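You operate a simulated robot arm through the tools that you are given. There is no shell and no other tool.

Carry out the task below with a simulated robot arm. There is one attempt and no reset: what you move stays moved.

TASK
Scrub the caked sugar off the flat steel tray with cleaner, then lay the tray in the basin.
Fine: load the green brush on the blue pad and put it back; leave the white brush and the other trays alone. Set down upright: green round brush. What is to be rubbed or washed off counts as gone when no trace of it is left.

It is judged by the outcome, as a careful person would: the job done as asked, and still so three seconds after it is handed in. It fails if anything else is knocked over, pushed out of place, dropped, spilled or broken.

THE ROBOT
A 6-joint arm with a two-finger gripper, fixed in place. Base frame: the origin is on the floor under the middle of its stand, x ahead of it, y to its left, z up. Units: mm, degrees, N and s.
It reaches about 1572 mm from its shoulder. Its first joint turns from -166.0 to 166.0 degrees. Payload 2.45 kg.
The tool frame sits at the grasp point between the pads (the TCP): z along the fingers, y along the line on which they close. The tips reach 20 mm beyond it. The gripper opens to 140 mm; its body begins 168 mm behind the TCP.
Orientation is told as [roll, pitch, yaw] about the base's x, y, z axes, in that order, counted from this pose: with the fingers straight down and closing along the base's y, the tool's x points along the base's -x, its y along +y and its z along -z.

THE INTERFACE
- The arm moves only by the tool step_arm. Its argument "rows" is a list of rows, each an object of numbers (a shift or turn left out is 0, a gripper value left out holds the last): "tx", "ty", "tz": the shift along the tool's x, y, z in units of 30 mm (1.0 is 30 mm); "ax", "ay", "az": the turn, a rotation vector about the tool's x, y, z in units of 5 degrees (1.0 is 5 degrees); "fingers": the opening, from 0 (shut) to 1 (fully open). In form: [{"tx": .., "ty": .., "tz": .., "ax": .., "ay": .., "az": .., "fingers": ..}, ...]. A call has 1 to 20 rows; each row shifts and turns the commanded pose from where the row before left it, along the tool's axes as they then stand. A call with a number of a shift or a turn outside -1 to 1 is refused whole. Each row takes 0.2 s and may step no farther than 50 mm and 8.6 degrees from the row before; otherwise, or with a gripper value out of range, the whole call is refused. A pose out of reach is approached as far as the arm can. The call stops where the force on the tool passes 40 N (or 10 N more than at its start, if that is more) or the arm is blocked; 0.2 s more then pass. The fingers move at their own pace (about 45 mm/s each) and stop on an object; they squeeze with about 26 N. The grip force told is the motor's: it shows also when the fingers shut on nothing. Time passes only in rows, and 0.2 s behind the last, so rows that do not move let the fingers close. The reply holds the time, the measured pose of the TCP, the force on the tool along the base axes, the opening and the grip force, in the units named above and with some noise, with the torque about the TCP (base axes, N m) and any sound that the robot's microphone picked up.
- Cameras (640 x 400 px; columns grow to the right, rows downward): "scene" is fixed at [53.4, -499.9, 1743.8]; the picture's right is [0.65, -0.76, 0.00], its down [-0.47, -0.40, -0.79] and it looks along [0.60, 0.51, -0.62] (base axes); focal length 319 px, centre (320, 200). "wrist" rides on the gripper at [78, 11, -209] in the tool frame; the picture's right is [-0.14, 0.99, 0.00], its down [-0.92, -0.13, -0.37] and it looks along [-0.37, -0.05, 0.93] (tool axes); focal length 280 px, centre (320, 200). There is no depth. A picture from a camera that has moved, and an enlarged one, comes with that camera's place and axes in the base frame and with its lens.
- grab_frame(camera): a new picture of that camera. No time passes.
- inspect(camera, box): a new picture of the part [left, top, right, bottom] of that camera's present view, enlarged. No time passes.
- sign_off(): hands the job in; it is judged then, once.

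Places have to be worked out from the pictures, the camera data and where the tool is seen. Open the gripper and draw the arm clear of the work before you hand the job in, unless the task says otherwise.

The tools are called as a command line: name --argument value ..., lists and objects as JSON in quotes. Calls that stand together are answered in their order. step_arm: Moves the arm, as the interface text tells. Its arguments: {"type":"object","properties":{"rows":{"type":"array","items":{"type":"object","properties":{"tx":{"type":"number"},"ty":{"type":"number"},"tz":{"type":"number"},"ax":{"type":"number"},"ay":{"type":"number"},"az":{"type":"number"},"fingers":{"type":"number"}}}}},"required":["rows"]} The other tools are called the same way: grab_frame (camera) takes a picture; inspect (camera, box) takes an enlarged picture of a part of a camera's view; sign_off () hands the job in.

At the start:

```text
time_s: 0.0
ee_pos: [637.1, 334.1, 1274.0]
tool_rot: [0.0, 0.1, 0.0]
force: [0.7, -0.5, -0.1]
wrist_torque: [0.03, 0.0, -0.03]
grip_width: 139.8
finger_force: 0.1
```

scene: 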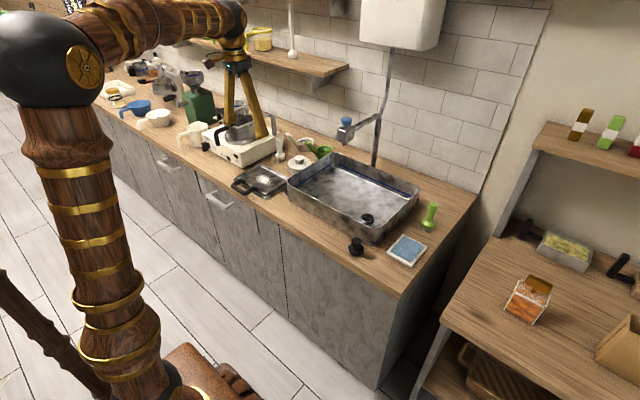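
wrist: 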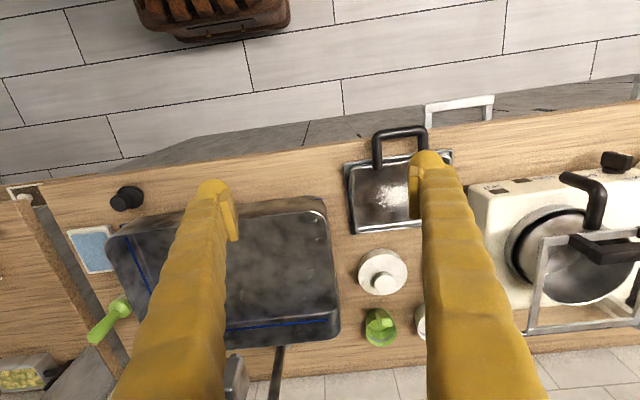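

I start by enlarging the scene around the basin, tray, brushes and pad.

inspect --camera "scene" --box '[220, 110, 480, 290]'

inspect --camera "wrist" --box '[0, 100, 320, 400]'

inspect --camera "wrist" --box '[320, 100, 640, 400]'

inspect --camera "scene" --box '[80, 20, 360, 200]'

```text
2.22 times, centred on (350, 200) of scene
camera zoom: at [53.4, -499.9, 1743.8], right [0.65, -0.76, 0.0], down [-0.47, -0.4, -0.79], along [0.6, 0.51, -0.62], focal length 710 px, centre (253, 200)
```

zoom: 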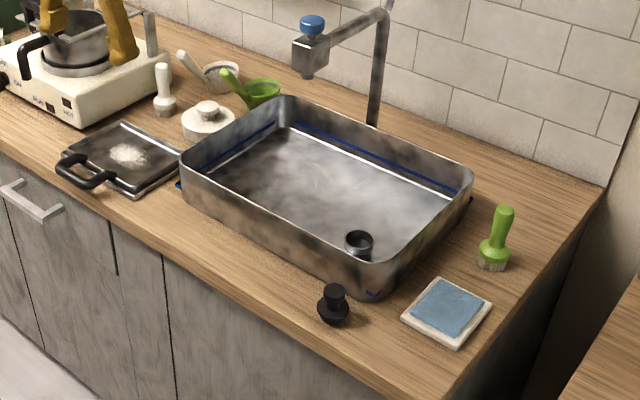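

```text
1.33 times, centred on (160, 250) of wrist
camera zoom: at [558.7, 343.8, 1482.2], right [0.14, 0.99, 0.0], down [0.92, -0.13, 0.37], along [0.37, -0.05, -0.93], focal length 374 px, centre (533, 133)
```

zoom: 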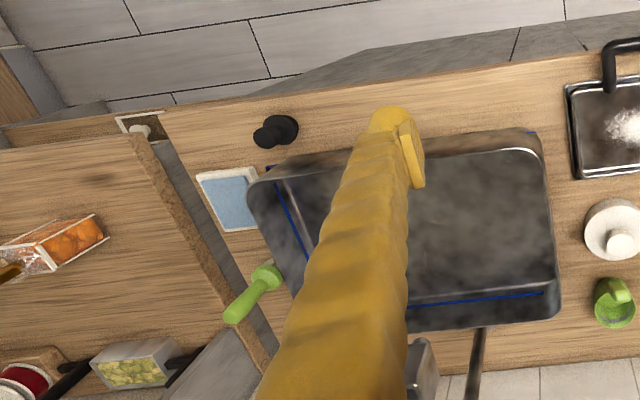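

```text
1.33 times, centred on (480, 250) of wrist
camera zoom: at [558.7, 343.8, 1482.2], right [0.14, 0.99, 0.0], down [0.92, -0.13, 0.37], along [0.37, -0.05, -0.93], focal length 374 px, centre (107, 133)
```

zoom: 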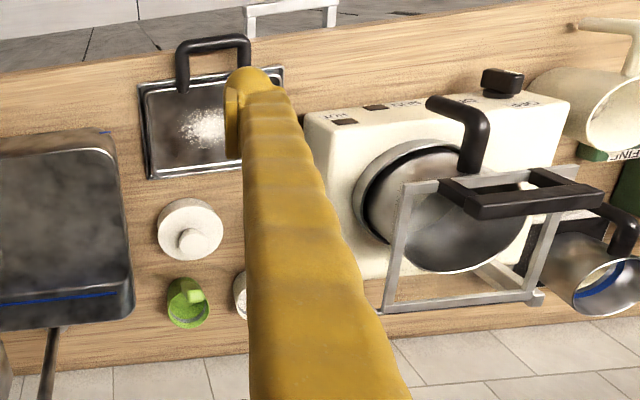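

```text
2.22 times, centred on (220, 110) of scene
camera zoom: at [53.4, -499.9, 1743.8], right [0.65, -0.76, 0.0], down [-0.47, -0.4, -0.79], along [0.6, 0.51, -0.62], focal length 710 px, centre (542, 400)
```

zoom: 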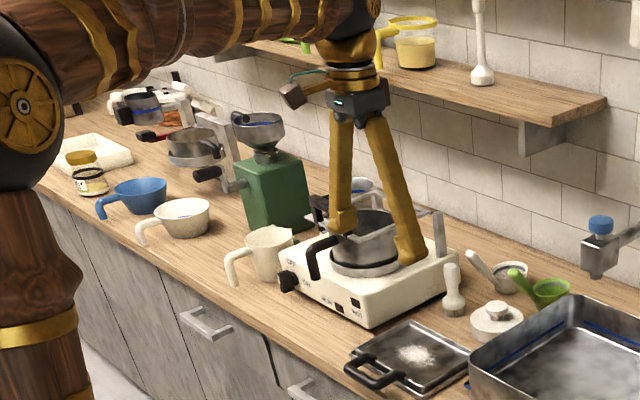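

The counter top looks to be at z≈900: green brush near (1008,-232), blue pad near (833,-234), sugared tray near (810,485), and basin roughly x 790–1100, y -125–305 with its rim at about 980. I'll move high above the right-hand end for a closer look, staying clear of the tap spout.

step_arm --rows '[{"tx": -0.4, "ty": -1}, {"tx": -0.4, "ty": -1}, {"tx": -0.4, "ty": -1}, {"tx": -0.4, "ty": -1}, {"tx": -0.4, "ty": -1}, {"tx": -0.4, "ty": -1}, {"tx": -0.4, "ty": -1}, {"tx": -0.4, "ty": -1}, {"tx": -0.4, "ty": -1}, {"tx": -0.4, "ty": -1}, {"tx": -0.4, "ty": -1}, {"tx": -0.4, "ty": -1}, {"tx": -0.4, "ty": -1}, {"tx": -0.4, "ty": -1}, {"tx": -0.4, "ty": -1}, {"tx": -0.4, "ty": -1}, {"tx": -0.4, "ty": -1}, {"tx": -0.4, "ty": -1}, {"tx": -0.4, "ty": -0.87}]'

```text
time_s: 4.0
ee_pos: [861.9, -232.2, 1274.5]
tool_rot: [0.0, 0.0, 0.2]
force: [0.0, 0.0, 0.5]
wrist_torque: [0.01, -0.03, 0.01]
grip_width: 140.0
finger_force: 0.1
```

The arm arrived at (862,-232,1274). I look with both cameras.

grab_frame --camera "wrist"

grab_frame --camera "scene"

```text
taken
camera wrist: at [785.0, -221.7, 1483.3], right [0.14, 0.99, 0.0], down [0.92, -0.13, 0.37], along [0.36, -0.05, -0.93], focal length 280 px, centre (320, 200)
```

wrist: 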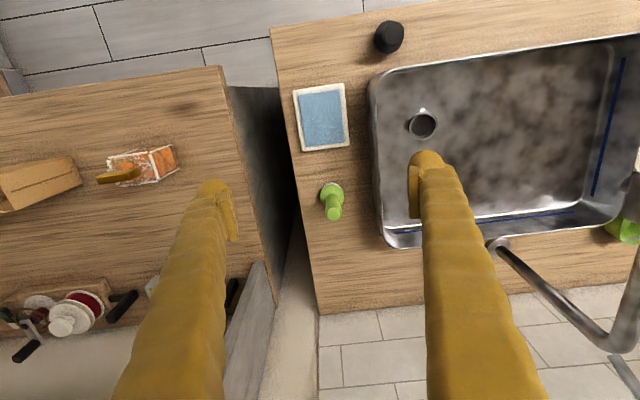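

```text
taken
```

scene: 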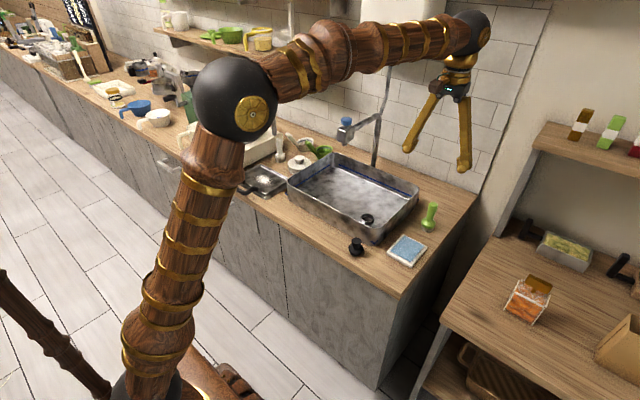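

The brush stands between the fingers' line, around (988,-228). I enlarge to refine it and the pad.

inspect --camera "wrist" --box '[260, 60, 420, 260]'

inspect --camera "scene" --box '[370, 180, 470, 280]'

```text
2.00 times, centred on (340, 160) of wrist
camera zoom: at [785.0, -221.7, 1483.3], right [0.14, 0.99, 0.0], down [0.92, -0.13, 0.37], along [0.36, -0.05, -0.93], focal length 561 px, centre (280, 280)
```

zoom: 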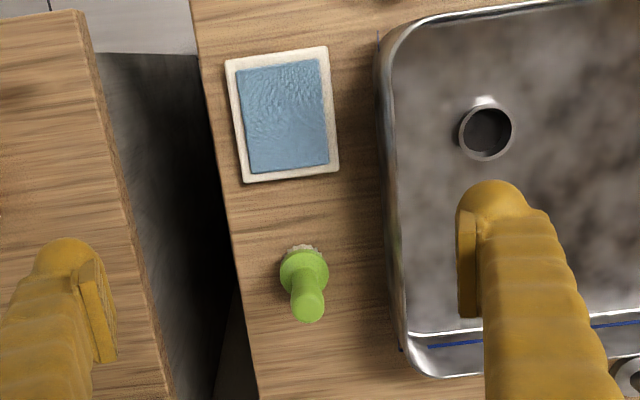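

```text
4.00 times, centred on (420, 230) of scene
camera zoom: at [53.4, -499.9, 1743.8], right [0.65, -0.76, 0.0], down [-0.47, -0.4, -0.79], along [0.6, 0.51, -0.62], focal length 1278 px, centre (-80, 80)
```

zoom: 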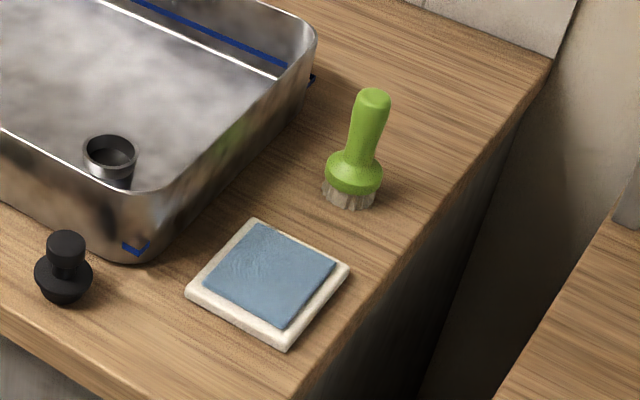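

Brush axis estimated at about (996,-227), top z≈1018, bristle bottom at ≈900. I move forward while descending to z≈1100 with the gripper half open, then check alignment.

step_arm --rows '[{"tx": -0.447, "ty": 0.02, "tz": 0.58, "fingers": 0.55}, {"tx": -0.447, "ty": 0.02, "tz": 0.58}, {"tx": -0.447, "ty": 0.02, "tz": 0.58}, {"tx": -0.447, "ty": 0.02, "tz": 0.58}, {"tx": -0.447, "ty": 0.02, "tz": 0.58}, {"tx": -0.447, "ty": 0.02, "tz": 0.58}, {"tx": -0.447, "ty": 0.02, "tz": 0.58}, {"tx": -0.447, "ty": 0.02, "tz": 0.58}, {"tx": -0.447, "ty": 0.02, "tz": 0.58}, {"tx": -0.447, "ty": 0.02, "tz": 0.58}]'

grab_frame --camera "wrist"

grab_frame --camera "scene"

```text
time_s: 6.2
ee_pos: [996.9, -225.9, 1101.2]
tool_rot: [0.1, 0.0, 0.0]
force: [-0.9, 0.1, -0.1]
wrist_torque: [-0.02, -0.03, 0.04]
grip_width: 77.1
finger_force: 0.1
```

```text
taken
camera wrist: at [920.0, -216.3, 1309.2], right [0.14, 0.99, 0.0], down [0.92, -0.13, 0.37], along [0.37, -0.05, -0.93], focal length 280 px, centre (320, 200)
```

wrist: 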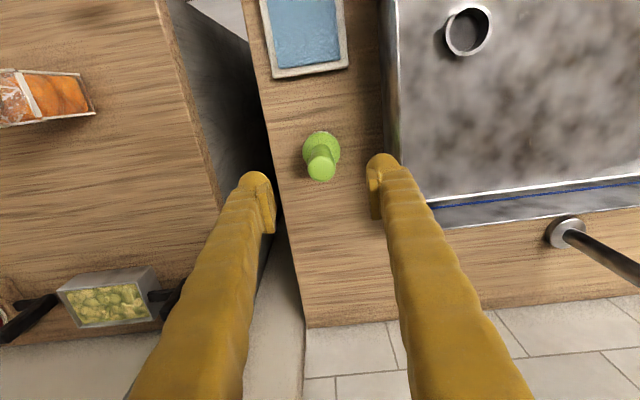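

```text
taken
```

scene: 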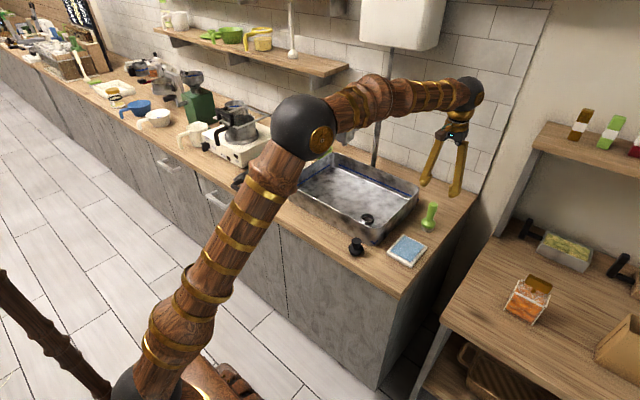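

The brush sits at about (998,-225.5), under the TCP at (996.9,-225.9). I descend to about z=985 to grip the handle.

step_arm --rows '[{"tz": 0.65, "tx": -0.03}, {"tz": 0.65}, {"tz": 0.65}, {"tz": 0.65}, {"tz": 0.65}, {"tz": 0.6}]'

grab_frame --camera "wrist"

inspect --camera "scene" --box '[370, 130, 490, 280]'

```text
time_s: 7.6
ee_pos: [999.7, -224.7, 984.4]
tool_rot: [0.0, 0.0, 0.0]
force: [0.4, 0.1, -0.4]
wrist_torque: [-0.03, -0.02, -0.01]
grip_width: 76.9
finger_force: 0.1
```

```text
taken
camera wrist: at [921.9, -215.8, 1191.9], right [0.14, 0.99, 0.0], down [0.92, -0.13, 0.37], along [0.37, -0.05, -0.93], focal length 280 px, centre (320, 200)
```

wrist: 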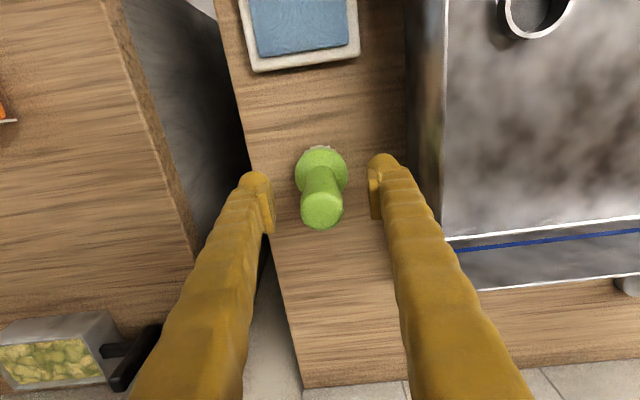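

```text
2.67 times, centred on (430, 205) of scene
camera zoom: at [53.4, -499.9, 1743.8], right [0.65, -0.76, 0.0], down [-0.47, -0.4, -0.79], along [0.6, 0.51, -0.62], focal length 852 px, centre (27, 187)
```

zoom: 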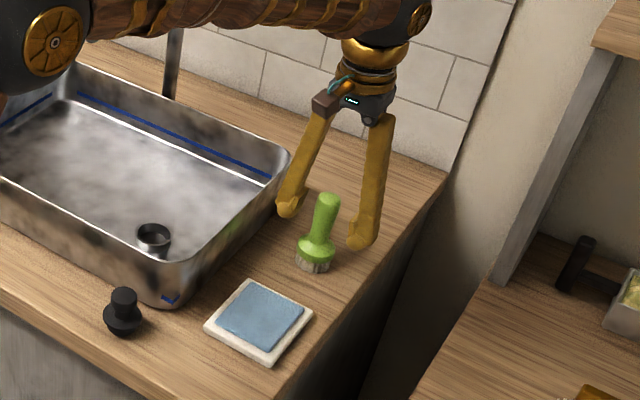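

The handle is centred between the fingers. I close the gripper on it.

step_arm --rows '[{"fingers": 0.0}, {}, {}, {}, {}, {}]'

grab_frame --camera "wrist"

inspect --camera "scene" --box '[370, 130, 490, 280]'

```text
time_s: 9.0
ee_pos: [1001.0, -225.5, 983.3]
tool_rot: [0.0, 0.0, 0.0]
force: [-0.6, -1.2, 0.2]
wrist_torque: [-0.01, -0.04, 0.01]
grip_width: 27.4
finger_force: 26.0
```

```text
taken
camera wrist: at [921.9, -215.8, 1191.6], right [0.14, 0.99, 0.0], down [0.92, -0.13, 0.37], along [0.36, -0.05, -0.93], focal length 280 px, centre (320, 200)
```

wrist: 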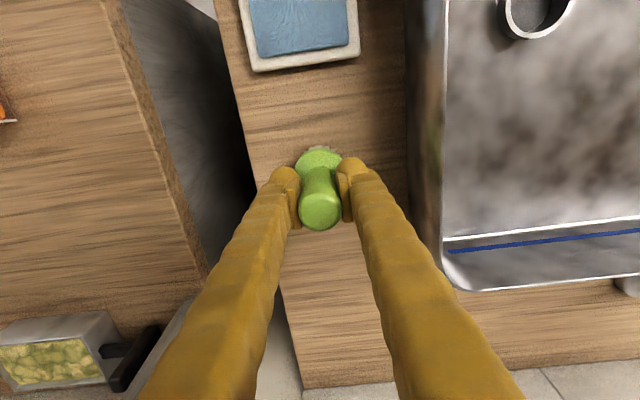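

```text
2.67 times, centred on (430, 205) of scene
camera zoom: at [53.4, -499.9, 1743.8], right [0.65, -0.76, 0.0], down [-0.47, -0.4, -0.79], along [0.6, 0.51, -0.62], focal length 852 px, centre (27, 187)
```

zoom: 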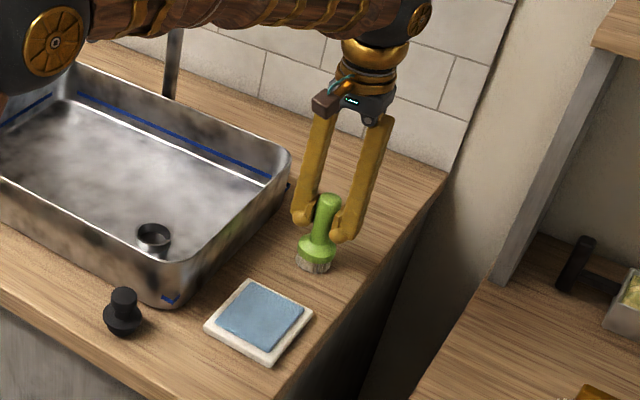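

Brush is gripped (width 27 mm, TCP z≈983.5 with bristles on the counter, spot ≈(999,-225.5)). I lift 60 mm and carry it over to the pad centre at about (840,-228).

step_arm --rows '[{"tz": -0.5}, {"tz": -0.75}, {"tz": -0.75}, {"tx": 0.76, "ty": -0.01}, {"tx": 0.76, "ty": -0.01}, {"tx": 0.76, "ty": -0.01}, {"tx": 0.76, "ty": -0.01}, {"tx": 0.76, "ty": -0.01}, {"tx": 0.76, "ty": -0.01}, {"tx": 0.76, "ty": -0.01}, {}]'

grab_frame --camera "wrist"

inspect --camera "scene" --box '[350, 150, 470, 300]'

```text
time_s: 11.4
ee_pos: [840.8, -228.4, 1045.4]
tool_rot: [0.0, 0.0, 0.0]
force: [-0.5, -0.9, -0.1]
wrist_torque: [-0.04, 0.0, 0.02]
grip_width: 27.0
finger_force: 25.8
```

```text
taken
camera wrist: at [762.8, -218.4, 1253.5], right [0.14, 0.99, 0.0], down [0.92, -0.13, 0.37], along [0.37, -0.05, -0.93], focal length 280 px, centre (320, 200)
```

wrist: 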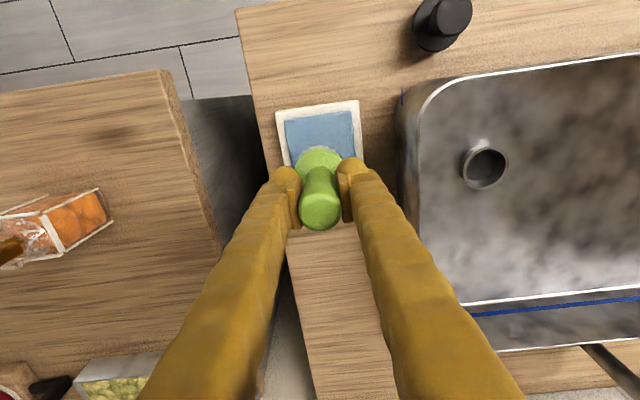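

```text
2.67 times, centred on (410, 225) of scene
camera zoom: at [53.4, -499.9, 1743.8], right [0.65, -0.76, 0.0], down [-0.47, -0.4, -0.79], along [0.6, 0.51, -0.62], focal length 852 px, centre (80, 133)
```

zoom: 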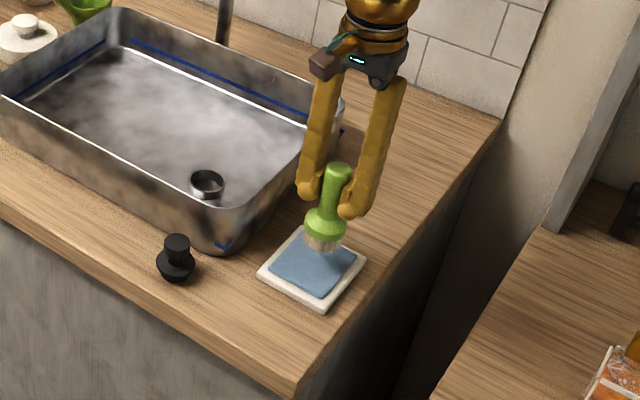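

The brush hangs over the pad, about 46 mm above it. I descend in two stages, watching the contact force.

step_arm --rows '[{"tz": 0.5, "ty": 0.1}, {"tz": 0.5}, {"tz": 0.3}, {"tz": 0.1}, {}]'

inspect --camera "scene" --box '[370, 200, 450, 280]'

```text
time_s: 12.6
ee_pos: [839.7, -225.3, 1004.0]
tool_rot: [-0.1, 0.0, 0.0]
force: [0.3, 0.4, -0.4]
wrist_torque: [0.03, 0.0, -0.01]
grip_width: 27.2
finger_force: 25.9
```

```text
5.00 times, centred on (410, 240) of scene
camera zoom: at [53.4, -499.9, 1743.8], right [0.65, -0.76, 0.0], down [-0.47, -0.4, -0.79], along [0.6, 0.51, -0.62], focal length 1597 px, centre (-130, 0)
```

zoom: 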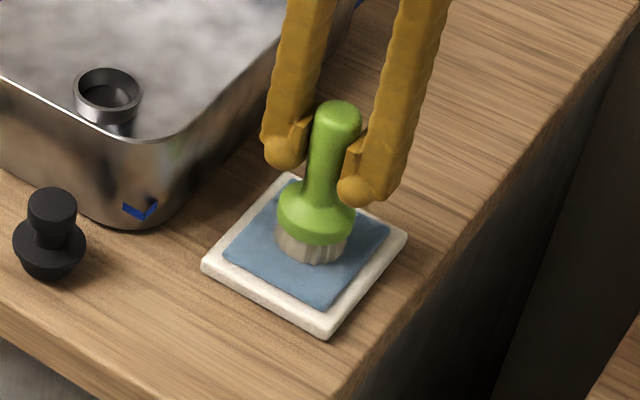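

The bristles are just above the blue pad. I lower in small steps and read the force.

step_arm --rows '[{"tz": 0.08}, {"tz": 0.08}, {}]'

```text
time_s: 13.4
ee_pos: [840.3, -225.2, 999.5]
tool_rot: [0.0, 0.0, 0.0]
force: [1.7, -4.6, 22.3]
wrist_torque: [-0.11, -0.16, 0.02]
grip_width: 26.9
finger_force: 26.5
```

Contact with 22 N upward: the brush is pressed on the pad. I ease off a little and hold, then look.

step_arm --rows '[{"tz": -0.04}, {}, {}]'

inspect --camera "scene" --box '[370, 200, 450, 280]'

grab_frame --camera "wrist"

```text
time_s: 14.2
ee_pos: [841.3, -224.5, 999.8]
tool_rot: [0.0, 0.1, -0.1]
force: [0.4, -2.0, 5.5]
wrist_torque: [-0.02, 0.05, 0.0]
grip_width: 27.1
finger_force: 25.5
```

```text
5.00 times, centred on (410, 240) of scene
camera zoom: at [53.4, -499.9, 1743.8], right [0.65, -0.76, 0.0], down [-0.47, -0.4, -0.79], along [0.6, 0.51, -0.62], focal length 1597 px, centre (-130, 0)
```

zoom: 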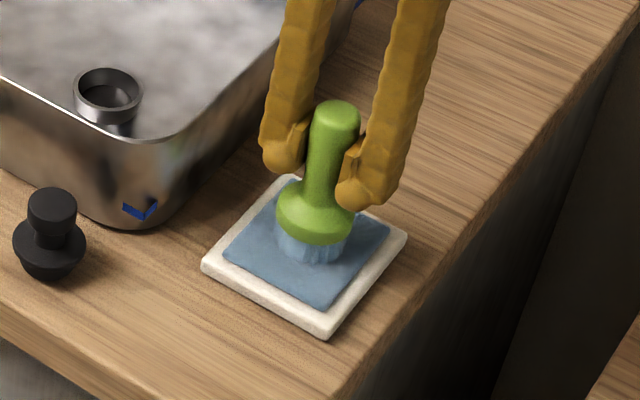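

```text
taken
camera wrist: at [762.8, -215.2, 1207.6], right [0.14, 0.99, 0.0], down [0.92, -0.13, 0.37], along [0.36, -0.05, -0.93], focal length 280 px, centre (320, 200)
```

wrist: 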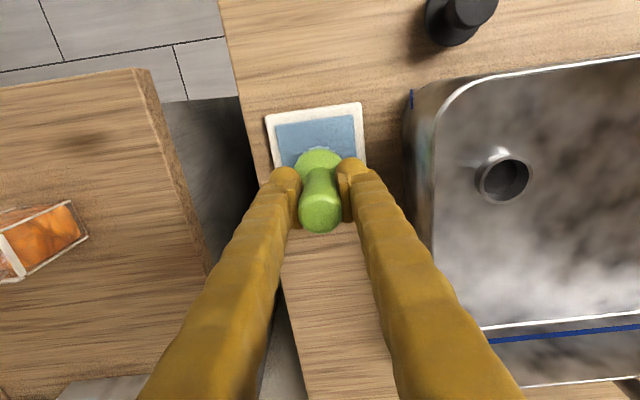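

The bristles turned blue: the brush is loaded. I lift off the pad and carry it high across to the tray, keeping x≈800 clear of the spout.

step_arm --rows '[{"tz": -0.5}, {"tz": -1}, {"tz": -1}, {"tz": -1}, {"tz": -1}, {"tx": 0.3, "ty": 0.5}, {"tx": 0.3, "ty": 1}, {"tx": 0.3, "ty": 1}, {"tx": 0.3, "ty": 1}, {"tx": 0.2, "ty": 1}, {"ty": 1}, {"ty": 1}, {"ty": 1}, {"ty": 1}, {"ty": 1}, {"ty": 1}, {"ty": 1}, {"ty": 1}, {"ty": 1}, {"ty": 1}]'

grab_frame --camera "wrist"

grab_frame --camera "scene"

```text
time_s: 18.4
ee_pos: [798.6, 211.5, 1133.5]
tool_rot: [-0.1, 0.0, 0.0]
force: [-0.3, 0.1, 0.0]
wrist_torque: [0.02, 0.0, 0.0]
grip_width: 27.2
finger_force: 25.9
```

```text
taken
camera wrist: at [720.4, 221.4, 1342.4], right [0.14, 0.99, 0.0], down [0.92, -0.13, 0.37], along [0.37, -0.05, -0.93], focal length 280 px, centre (320, 200)
```

wrist: 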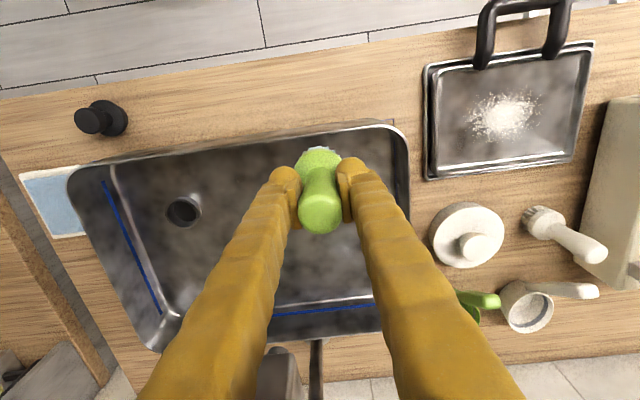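

```text
taken
```

scene: 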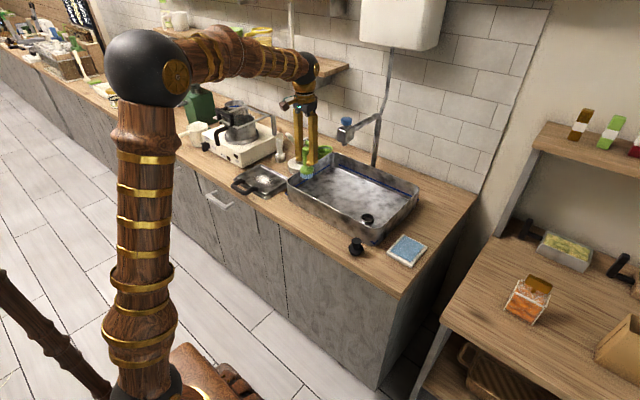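

The tray spans about x 715–882, y 374–600, with the sugar centred near (798,488). I go above it and look closely before lowering.

step_arm --rows '[{"ty": 0.9}, {"ty": 0.9}, {"ty": 0.9}, {"ty": 0.9}, {"ty": 0.9}, {"ty": 0.9}, {"ty": 0.9}, {"ty": 0.9}, {}]'

grab_frame --camera "wrist"

inspect --camera "wrist" --box '[280, 20, 520, 200]'

inspect --camera "scene" --box '[220, 120, 340, 220]'

```text
time_s: 20.4
ee_pos: [796.9, 426.6, 1133.9]
tool_rot: [0.1, 0.0, 0.1]
force: [-0.4, 0.2, -1.1]
wrist_torque: [0.01, 0.01, -0.01]
grip_width: 27.2
finger_force: 26.5
```

```text
taken
camera wrist: at [719.5, 436.0, 1341.0], right [0.14, 0.99, 0.0], down [0.92, -0.13, 0.37], along [0.37, -0.05, -0.93], focal length 280 px, centre (320, 200)
```

wrist: 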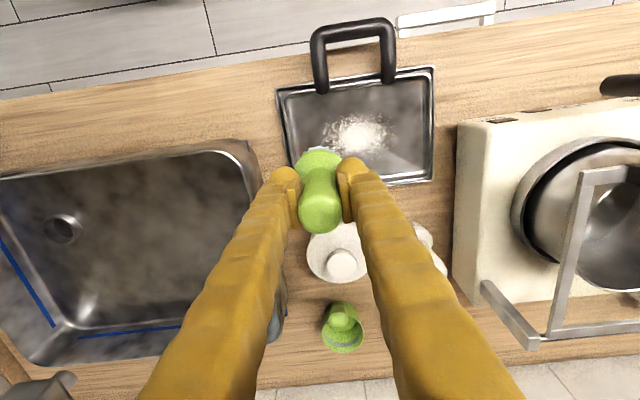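

```text
2.22 times, centred on (400, 110) of wrist
camera zoom: at [719.5, 436.0, 1341.0], right [0.14, 0.99, 0.0], down [0.92, -0.13, 0.37], along [0.37, -0.05, -0.93], focal length 623 px, centre (142, 400)
```

zoom: 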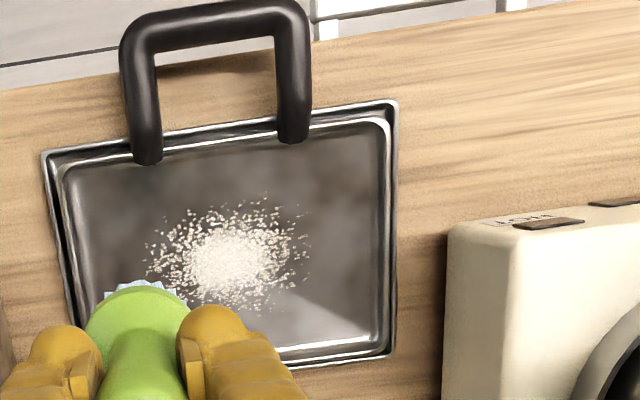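

```text
4.00 times, centred on (280, 170) of scene
camera zoom: at [53.4, -499.9, 1743.8], right [0.65, -0.76, 0.0], down [-0.47, -0.4, -0.79], along [0.6, 0.51, -0.62], focal length 1278 px, centre (480, 320)
```

zoom: 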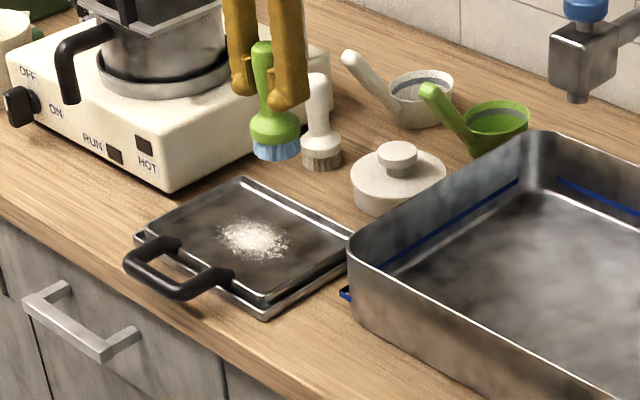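

Before lowering, I zoom on the tray itself to see its thickness and whether it is a single piece.

inspect --camera "scene" --box '[225, 155, 315, 210]'

inspect --camera "wrist" --box '[260, 10, 460, 200]'

```text
7.11 times, centred on (270, 182) of scene
camera zoom: at [53.4, -499.9, 1743.8], right [0.65, -0.76, 0.0], down [-0.47, -0.4, -0.79], along [0.6, 0.51, -0.62], focal length 2271 px, centre (676, 324)
```

zoom: 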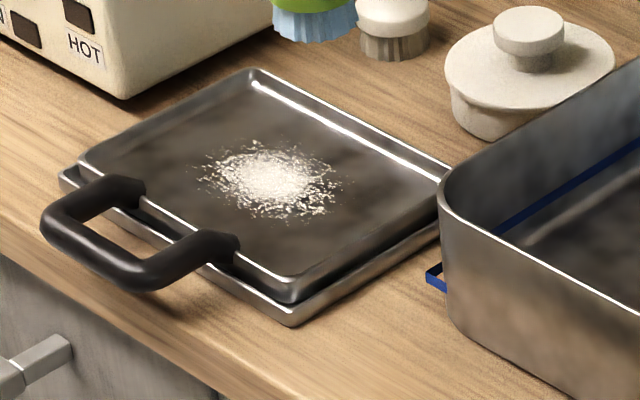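

```text
2.11 times, centred on (360, 105) of wrist
camera zoom: at [719.5, 436.0, 1341.0], right [0.14, 0.99, 0.0], down [0.92, -0.13, 0.37], along [0.37, -0.05, -0.93], focal length 590 px, centre (236, 400)
```

zoom: 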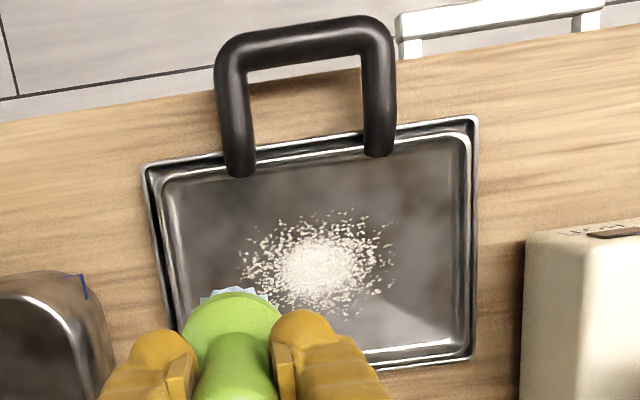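

The sugared tray (with black handle) seems to rest on another tray beneath it, so later I must lift only the top one. Now I centre the brush over the sugar (≈797,486) and lower to just above the surface.

step_arm --rows '[{"ty": 1}, {"ty": 0.98}, {"tz": 0.8}, {"tz": 0.8}, {"tz": 0.8}, {"tz": 0.8}, {"tz": 0.5}, {"tz": 0.2}, {}]'

grab_frame --camera "wrist"

inspect --camera "scene" --box '[225, 135, 315, 215]'

```text
time_s: 22.4
ee_pos: [798.0, 485.4, 1017.7]
tool_rot: [0.0, 0.0, 0.0]
force: [0.2, -0.4, -0.4]
wrist_torque: [0.01, -0.03, 0.0]
grip_width: 27.1
finger_force: 25.7
```

```text
taken
camera wrist: at [720.6, 495.4, 1224.9], right [0.14, 0.99, 0.0], down [0.92, -0.13, 0.37], along [0.36, -0.05, -0.93], focal length 280 px, centre (320, 200)
```

wrist: 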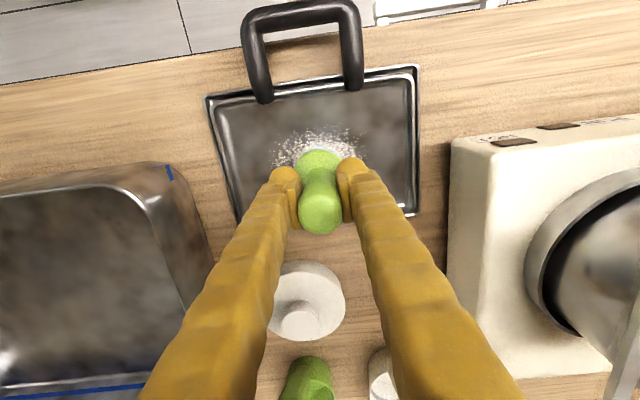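

```text
5.00 times, centred on (270, 175) of scene
camera zoom: at [53.4, -499.9, 1743.8], right [0.65, -0.76, 0.0], down [-0.47, -0.4, -0.79], along [0.6, 0.51, -0.62], focal length 1597 px, centre (570, 325)
```

zoom: 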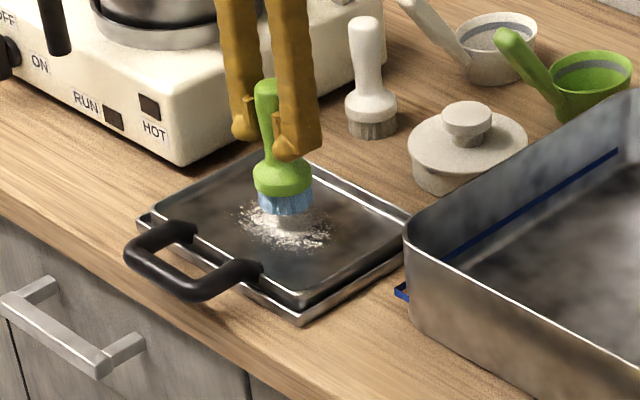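

The bristles hang a little above the sugar centre. I lower in small steps, checking force.

step_arm --rows '[{"tz": 0.12}, {"tz": 0.12}, {}]'

inspect --camera "scene" --box '[240, 150, 300, 200]'

```text
time_s: 23.2
ee_pos: [798.2, 485.1, 1010.4]
tool_rot: [0.1, 0.0, 0.0]
force: [0.3, 0.3, -0.8]
wrist_torque: [-0.01, 0.03, -0.01]
grip_width: 27.2
finger_force: 26.3
```

```text
8.00 times, centred on (270, 175) of scene
camera zoom: at [53.4, -499.9, 1743.8], right [0.65, -0.76, 0.0], down [-0.47, -0.4, -0.79], along [0.6, 0.51, -0.62], focal length 2555 px, centre (720, 400)
```

zoom: 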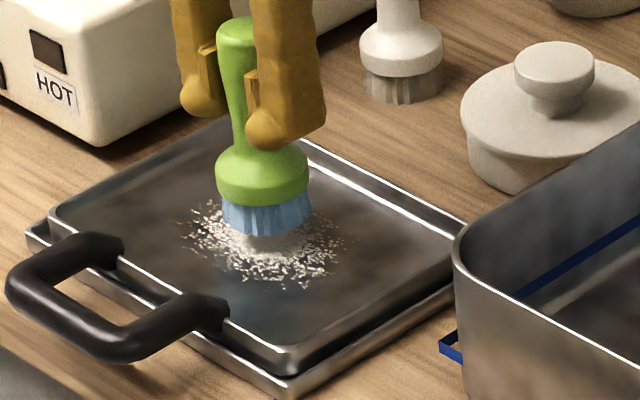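

Still no contact. I continue lowering by about 5 mm.

step_arm --rows '[{"tz": 0.08}, {"tz": 0.08}, {}]'

```text
time_s: 24.0
ee_pos: [797.2, 484.6, 1005.2]
tool_rot: [0.0, 0.0, 0.0]
force: [0.0, 0.0, -0.1]
wrist_torque: [0.0, -0.01, 0.01]
grip_width: 27.0
finger_force: 26.0
```

No contact yet at z≈1005. I go down another 4 mm in fine steps.

step_arm --rows '[{"tz": 0.06}, {"tz": 0.06}, {}]'

```text
time_s: 24.8
ee_pos: [798.7, 484.1, 1001.2]
tool_rot: [0.0, 0.0, 0.0]
force: [0.5, 0.6, -0.3]
wrist_torque: [-0.02, 0.0, 0.0]
grip_width: 27.4
finger_force: 26.0
```

Still free at z≈1001. Another 3 mm in fine steps.

step_arm --rows '[{"tz": 0.05}, {"tz": 0.05}, {}]'

inspect --camera "scene" --box '[240, 150, 300, 200]'

```text
time_s: 25.6
ee_pos: [799.7, 485.6, 998.0]
tool_rot: [0.0, 0.1, -0.1]
force: [0.6, 0.1, -0.2]
wrist_torque: [-0.01, 0.03, -0.02]
grip_width: 26.9
finger_force: 25.9
```

```text
8.00 times, centred on (270, 175) of scene
camera zoom: at [53.4, -499.9, 1743.8], right [0.65, -0.76, 0.0], down [-0.47, -0.4, -0.79], along [0.6, 0.51, -0.62], focal length 2555 px, centre (720, 400)
```

zoom: 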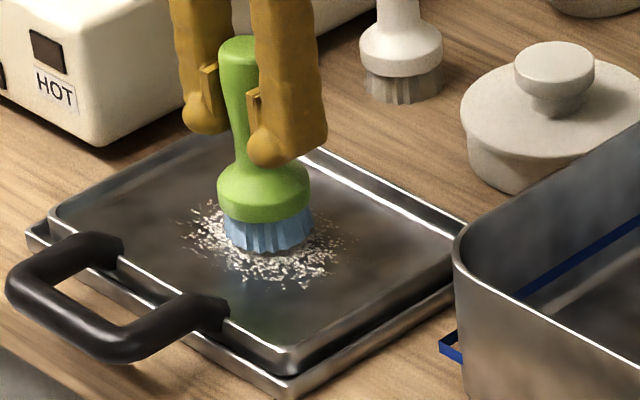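

Nearly touching. I lower in ~1 mm increments.

step_arm --rows '[{"tz": 0.04}, {"tz": 0.04}, {}]'

```text
time_s: 26.4
ee_pos: [798.1, 484.9, 996.3]
tool_rot: [0.0, 0.1, 0.0]
force: [0.3, 0.1, 0.1]
wrist_torque: [-0.02, 0.02, 0.0]
grip_width: 27.2
finger_force: 25.8
```

step_arm --rows '[{"tz": 0.03}, {"tz": 0.03}, {}]'

```text
time_s: 27.2
ee_pos: [799.3, 485.8, 994.7]
tool_rot: [0.1, 0.0, 0.0]
force: [0.3, 0.0, 0.0]
wrist_torque: [-0.02, 0.0, -0.01]
grip_width: 27.1
finger_force: 26.1
```

Still no force at z≈994.7. I continue down by 2 mm more.

step_arm --rows '[{"tz": 0.03}, {"tz": 0.03}, {}]'

inspect --camera "scene" --box '[240, 150, 300, 200]'

```text
time_s: 28.0
ee_pos: [796.5, 485.5, 992.8]
tool_rot: [0.0, 0.0, -0.1]
force: [-4.0, -0.5, 18.0]
wrist_torque: [0.01, 0.34, 0.02]
grip_width: 27.2
finger_force: 25.8
```

```text
8.00 times, centred on (270, 175) of scene
camera zoom: at [53.4, -499.9, 1743.8], right [0.65, -0.76, 0.0], down [-0.47, -0.4, -0.79], along [0.6, 0.51, -0.62], focal length 2555 px, centre (720, 400)
```

zoom: 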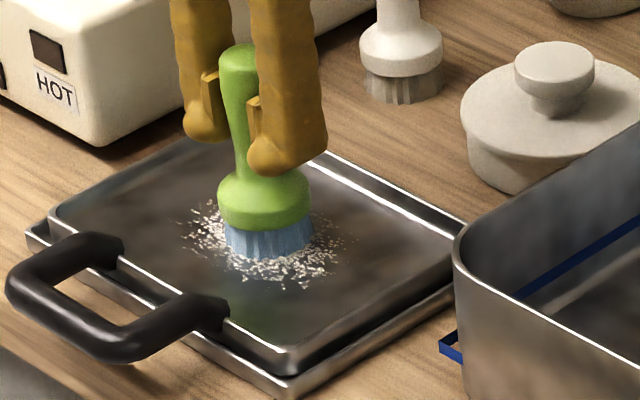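

Contact: 18 N at z≈992.8, so the tray surface is near z≈910. I ease up 0.5 mm and try a short stroke, watching that the tray doesn't slide.

step_arm --rows '[{"tz": -0.018}, {"ty": 0.25}, {"ty": 0.25}, {"ty": -0.25}, {"ty": -0.25}, {}]'

inspect --camera "scene" --box '[240, 150, 300, 200]'

```text
time_s: 29.4
ee_pos: [798.4, 485.3, 994.2]
tool_rot: [-0.1, 0.0, 0.1]
force: [-0.5, 3.6, 9.1]
wrist_torque: [0.14, -0.12, 0.0]
grip_width: 26.9
finger_force: 25.8
```

```text
8.00 times, centred on (270, 175) of scene
camera zoom: at [53.4, -499.9, 1743.8], right [0.65, -0.76, 0.0], down [-0.47, -0.4, -0.79], along [0.6, 0.51, -0.62], focal length 2555 px, centre (720, 400)
```

zoom: 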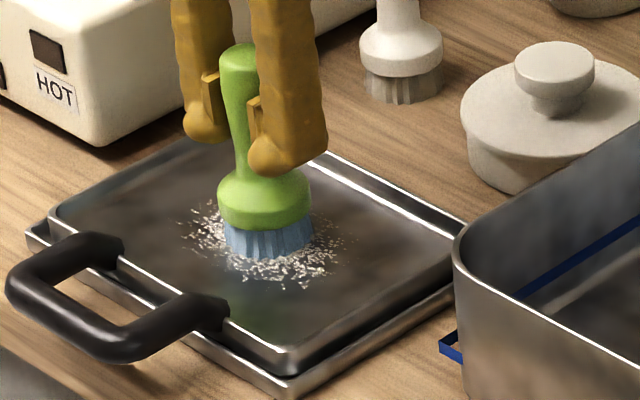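

Force is a gentle 9 N with the tray staying put. I do a full stroke of ±42 mm in y through the centre.

step_arm --rows '[{"ty": 0.35}, {"ty": 0.35}, {"ty": 0.35}, {"ty": 0.35}, {"ty": -0.35}, {"ty": -0.35}, {"ty": -0.35}, {"ty": -0.35}, {"ty": -0.35}, {"ty": -0.35}, {"ty": -0.35}, {"ty": -0.35}, {"ty": 0.35}, {"ty": 0.35}, {"ty": 0.35}, {"ty": 0.35}, {}]'

inspect --camera "scene" --box '[240, 150, 300, 200]'

grab_frame --camera "wrist"

```text
time_s: 33.0
ee_pos: [798.7, 484.1, 992.5]
tool_rot: [0.0, 0.0, 0.0]
force: [0.4, -2.6, 7.5]
wrist_torque: [-0.09, -0.03, 0.0]
grip_width: 27.2
finger_force: 26.3
```

```text
8.00 times, centred on (270, 175) of scene
camera zoom: at [53.4, -499.9, 1743.8], right [0.65, -0.76, 0.0], down [-0.47, -0.4, -0.79], along [0.6, 0.51, -0.62], focal length 2555 px, centre (720, 400)
```

zoom: 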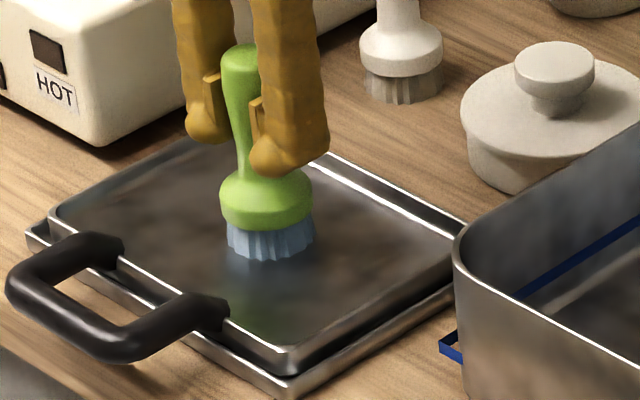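

```text
taken
camera wrist: at [720.6, 494.5, 1200.5], right [0.14, 0.99, 0.0], down [0.92, -0.13, 0.37], along [0.37, -0.05, -0.93], focal length 280 px, centre (320, 200)
```

wrist: 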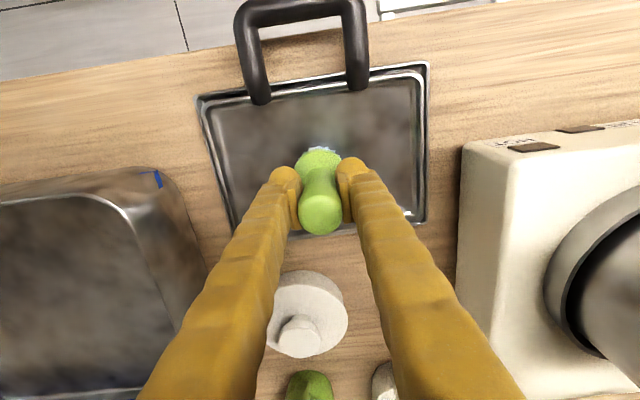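

The visible sugar is gone and the tray hasn't moved. I scrub the surrounding area once more for any remaining grains.

step_arm --rows '[{"tx": 0.4}, {"tx": 0.4}, {"ty": 0.4}, {"ty": 0.4}, {"ty": 0.4}, {"ty": -0.4}, {"ty": -0.4}, {"ty": -0.4}, {"ty": -0.4}, {"ty": -0.4}, {"ty": -0.4}, {"tx": -0.4}, {"tx": -0.4}, {"tx": -0.4}, {"tx": -0.4}, {"ty": 0.4}, {"ty": 0.4}, {"ty": 0.4}, {}]'

step_arm --rows '[{"ty": 0.4}, {"ty": 0.4}, {"ty": 0.4}, {"tx": 0.4}, {"tx": 0.4}, {"ty": -0.4}, {"ty": -0.4}, {"ty": -0.4}, {}]'

```text
time_s: 37.0
ee_pos: [821.6, 485.3, 992.9]
tool_rot: [0.0, 0.1, 0.0]
force: [-0.6, 0.2, -0.8]
wrist_torque: [0.01, 0.03, -0.01]
grip_width: 27.1
finger_force: 26.1
```

```text
time_s: 39.0
ee_pos: [797.5, 484.4, 992.6]
tool_rot: [0.0, 0.0, 0.1]
force: [0.4, 0.0, -0.5]
wrist_torque: [0.02, 0.02, -0.02]
grip_width: 27.2
finger_force: 25.4
```

Contact force faded to zero (the brush slid slightly up in the grip). I lift and shift aside to inspect the tray for traces.

step_arm --rows '[{"tz": -0.5}, {"tz": -1}, {"tz": -1}, {"tz": -1}, {"tz": -1}, {"ty": -1}, {"ty": -1}, {"ty": -1}, {"ty": -1}, {"ty": -1}, {"ty": -1}, {}]'

inspect --camera "wrist" --box '[360, 0, 600, 200]'

inspect --camera "scene" --box '[230, 145, 310, 210]'

grab_frame --camera "wrist"

```text
time_s: 41.6
ee_pos: [798.7, 303.9, 1128.7]
tool_rot: [0.0, 0.1, 0.0]
force: [-0.4, -0.5, -0.1]
wrist_torque: [-0.03, 0.0, 0.0]
grip_width: 27.3
finger_force: 25.5
```

```text
2.00 times, centred on (480, 100) of wrist
camera zoom: at [720.4, 314.4, 1336.2], right [0.14, 0.99, 0.0], down [0.92, -0.13, 0.37], along [0.37, -0.05, -0.93], focal length 561 px, centre (0, 400)
```

zoom: 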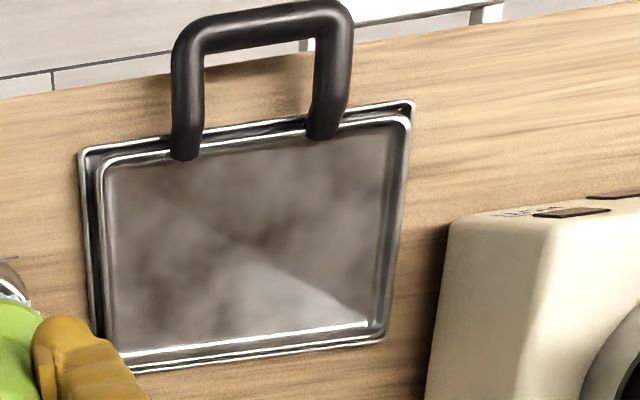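

```text
6.15 times, centred on (270, 178) of scene
camera zoom: at [53.4, -499.9, 1743.8], right [0.65, -0.76, 0.0], down [-0.47, -0.4, -0.79], along [0.6, 0.51, -0.62], focal length 1965 px, centre (628, 338)
```

zoom: 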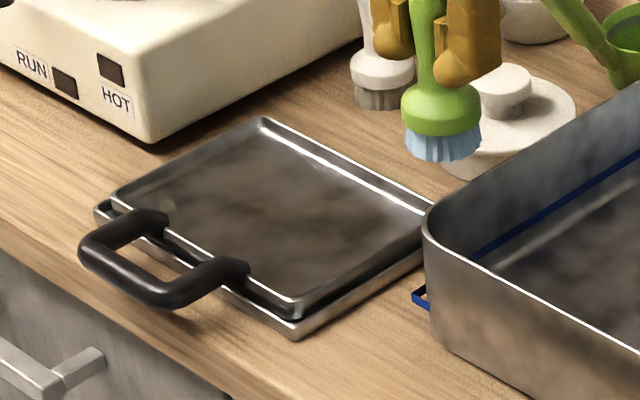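

```text
taken
camera wrist: at [720.4, 314.4, 1336.2], right [0.14, 0.99, 0.0], down [0.92, -0.13, 0.37], along [0.37, -0.05, -0.93], focal length 280 px, centre (320, 200)
```

wrist: 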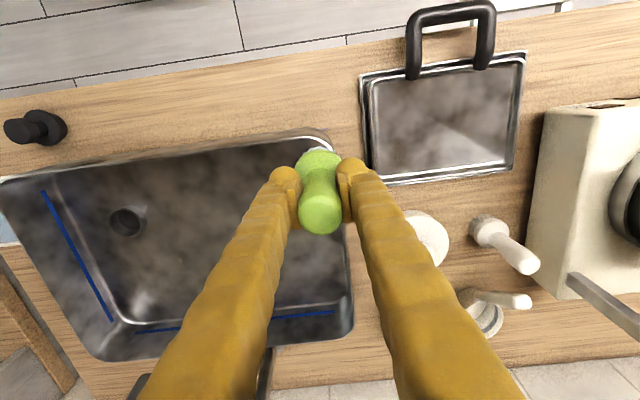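

The tray looks clean. I zoom in further to make sure no grain is left near the edges.

inspect --camera "scene" --box '[240, 155, 290, 195]'

inspect --camera "wrist" --box '[355, 40, 535, 190]'

```text
10.00 times, centred on (265, 175) of scene
camera zoom: at [53.4, -499.9, 1743.8], right [0.65, -0.76, 0.0], down [-0.47, -0.4, -0.79], along [0.6, 0.51, -0.62], focal length 3194 px, centre (870, 450)
```

zoom: 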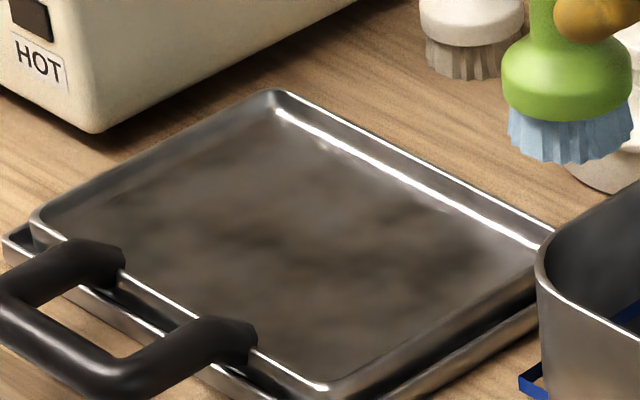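

```text
2.67 times, centred on (445, 115) of wrist
camera zoom: at [720.4, 314.4, 1336.2], right [0.14, 0.99, 0.0], down [0.92, -0.13, 0.37], along [0.37, -0.05, -0.93], focal length 748 px, centre (-13, 427)
```

zoom: 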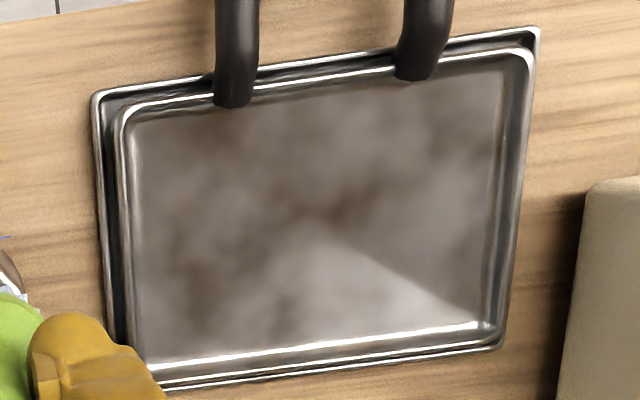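

The tray is spotless. I carry the brush back to its original spot at about (999.5,-225.5), first along y then out in x.

step_arm --rows '[{"ty": -0.98}, {"ty": -0.98}, {"ty": -0.98}, {"ty": -0.98}, {"ty": -0.98}, {"ty": -0.98}, {"ty": -0.98}, {"ty": -0.98}, {"ty": -0.98}, {"ty": -0.98}, {"ty": -0.98}, {"ty": -0.98}, {"ty": -0.98}, {"ty": -0.98}, {"ty": -0.98}, {"ty": -0.98}, {"ty": -0.98}, {"ty": -0.98}, {}]'

step_arm --rows '[{"tx": -0.955}, {"tx": -0.955}, {"tx": -0.955}, {"tx": -0.955}, {"tx": -0.955}, {"tx": -0.955}, {"tx": -0.955}, {}]'

grab_frame --camera "wrist"

inspect --camera "scene" --box '[370, 130, 490, 280]'

```text
time_s: 45.6
ee_pos: [797.2, -225.9, 1129.3]
tool_rot: [0.0, 0.0, -0.1]
force: [-0.8, 1.4, -0.5]
wrist_torque: [-0.01, 0.0, 0.0]
grip_width: 27.1
finger_force: 25.9
```

```text
time_s: 47.4
ee_pos: [1000.6, -223.1, 1127.5]
tool_rot: [0.0, 0.0, 0.0]
force: [-0.3, 0.0, -0.6]
wrist_torque: [-0.01, 0.03, 0.01]
grip_width: 26.9
finger_force: 26.3
```

```text
taken
camera wrist: at [922.1, -212.4, 1334.8], right [0.14, 0.99, 0.0], down [0.92, -0.13, 0.37], along [0.37, -0.05, -0.93], focal length 280 px, centre (320, 200)
```

wrist: 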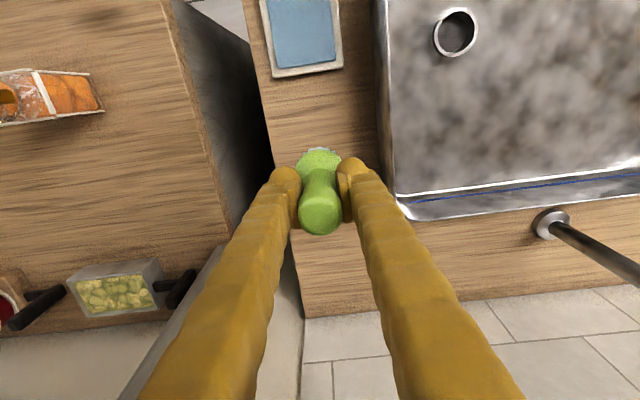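

```text
2.67 times, centred on (430, 205) of scene
camera zoom: at [53.4, -499.9, 1743.8], right [0.65, -0.76, 0.0], down [-0.47, -0.4, -0.79], along [0.6, 0.51, -0.62], focal length 852 px, centre (27, 187)
```

zoom: 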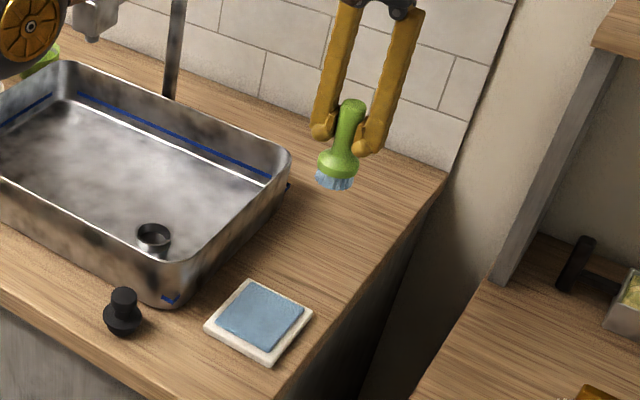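

The brush hangs vertically over its old spot. I descend to just above the counter, correcting y by 2 mm.

step_arm --rows '[{"tz": 0.9, "ty": -0.07}, {"tz": 0.9}, {"tz": 0.9}, {"tz": 0.9}, {"tz": 0.6}, {"tz": 0.3}, {}]'

step_arm --rows '[{"tz": 0.08}, {"tz": 0.05}, {}]'

```text
time_s: 49.0
ee_pos: [1000.3, -227.8, 992.0]
tool_rot: [0.0, 0.0, 0.0]
force: [0.0, -0.2, -0.8]
wrist_torque: [0.0, 0.02, -0.02]
grip_width: 27.3
finger_force: 25.7
```

```text
time_s: 49.8
ee_pos: [999.2, -226.0, 989.5]
tool_rot: [0.0, 0.0, 0.0]
force: [0.6, 0.4, -0.9]
wrist_torque: [0.03, 0.02, -0.01]
grip_width: 27.0
finger_force: 25.8
```

Near the counter now (z≈989). I lower in small steps until light contact.

step_arm --rows '[{"tz": 0.05}, {"tz": 0.05}, {}]'

step_arm --rows '[{"tz": 0.04}, {}]'

inspect --camera "scene" --box '[400, 180, 460, 240]'

```text
time_s: 50.6
ee_pos: [997.9, -227.2, 985.8]
tool_rot: [0.0, -0.1, 0.0]
force: [-0.6, 0.2, -0.1]
wrist_torque: [-0.01, -0.03, 0.0]
grip_width: 27.1
finger_force: 26.0
```

```text
time_s: 51.2
ee_pos: [999.1, -226.6, 984.6]
tool_rot: [0.0, 0.1, 0.1]
force: [-1.0, -0.1, -0.5]
wrist_torque: [0.03, -0.01, -0.01]
grip_width: 27.0
finger_force: 26.1
```

```text
6.67 times, centred on (430, 210) of scene
camera zoom: at [53.4, -499.9, 1743.8], right [0.65, -0.76, 0.0], down [-0.47, -0.4, -0.79], along [0.6, 0.51, -0.62], focal length 2129 px, centre (-413, 133)
```

zoom: 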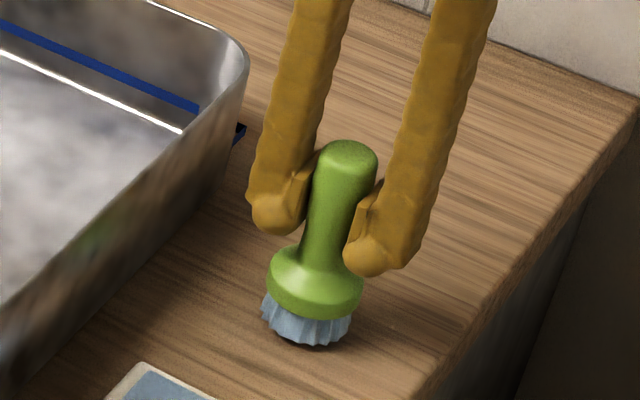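

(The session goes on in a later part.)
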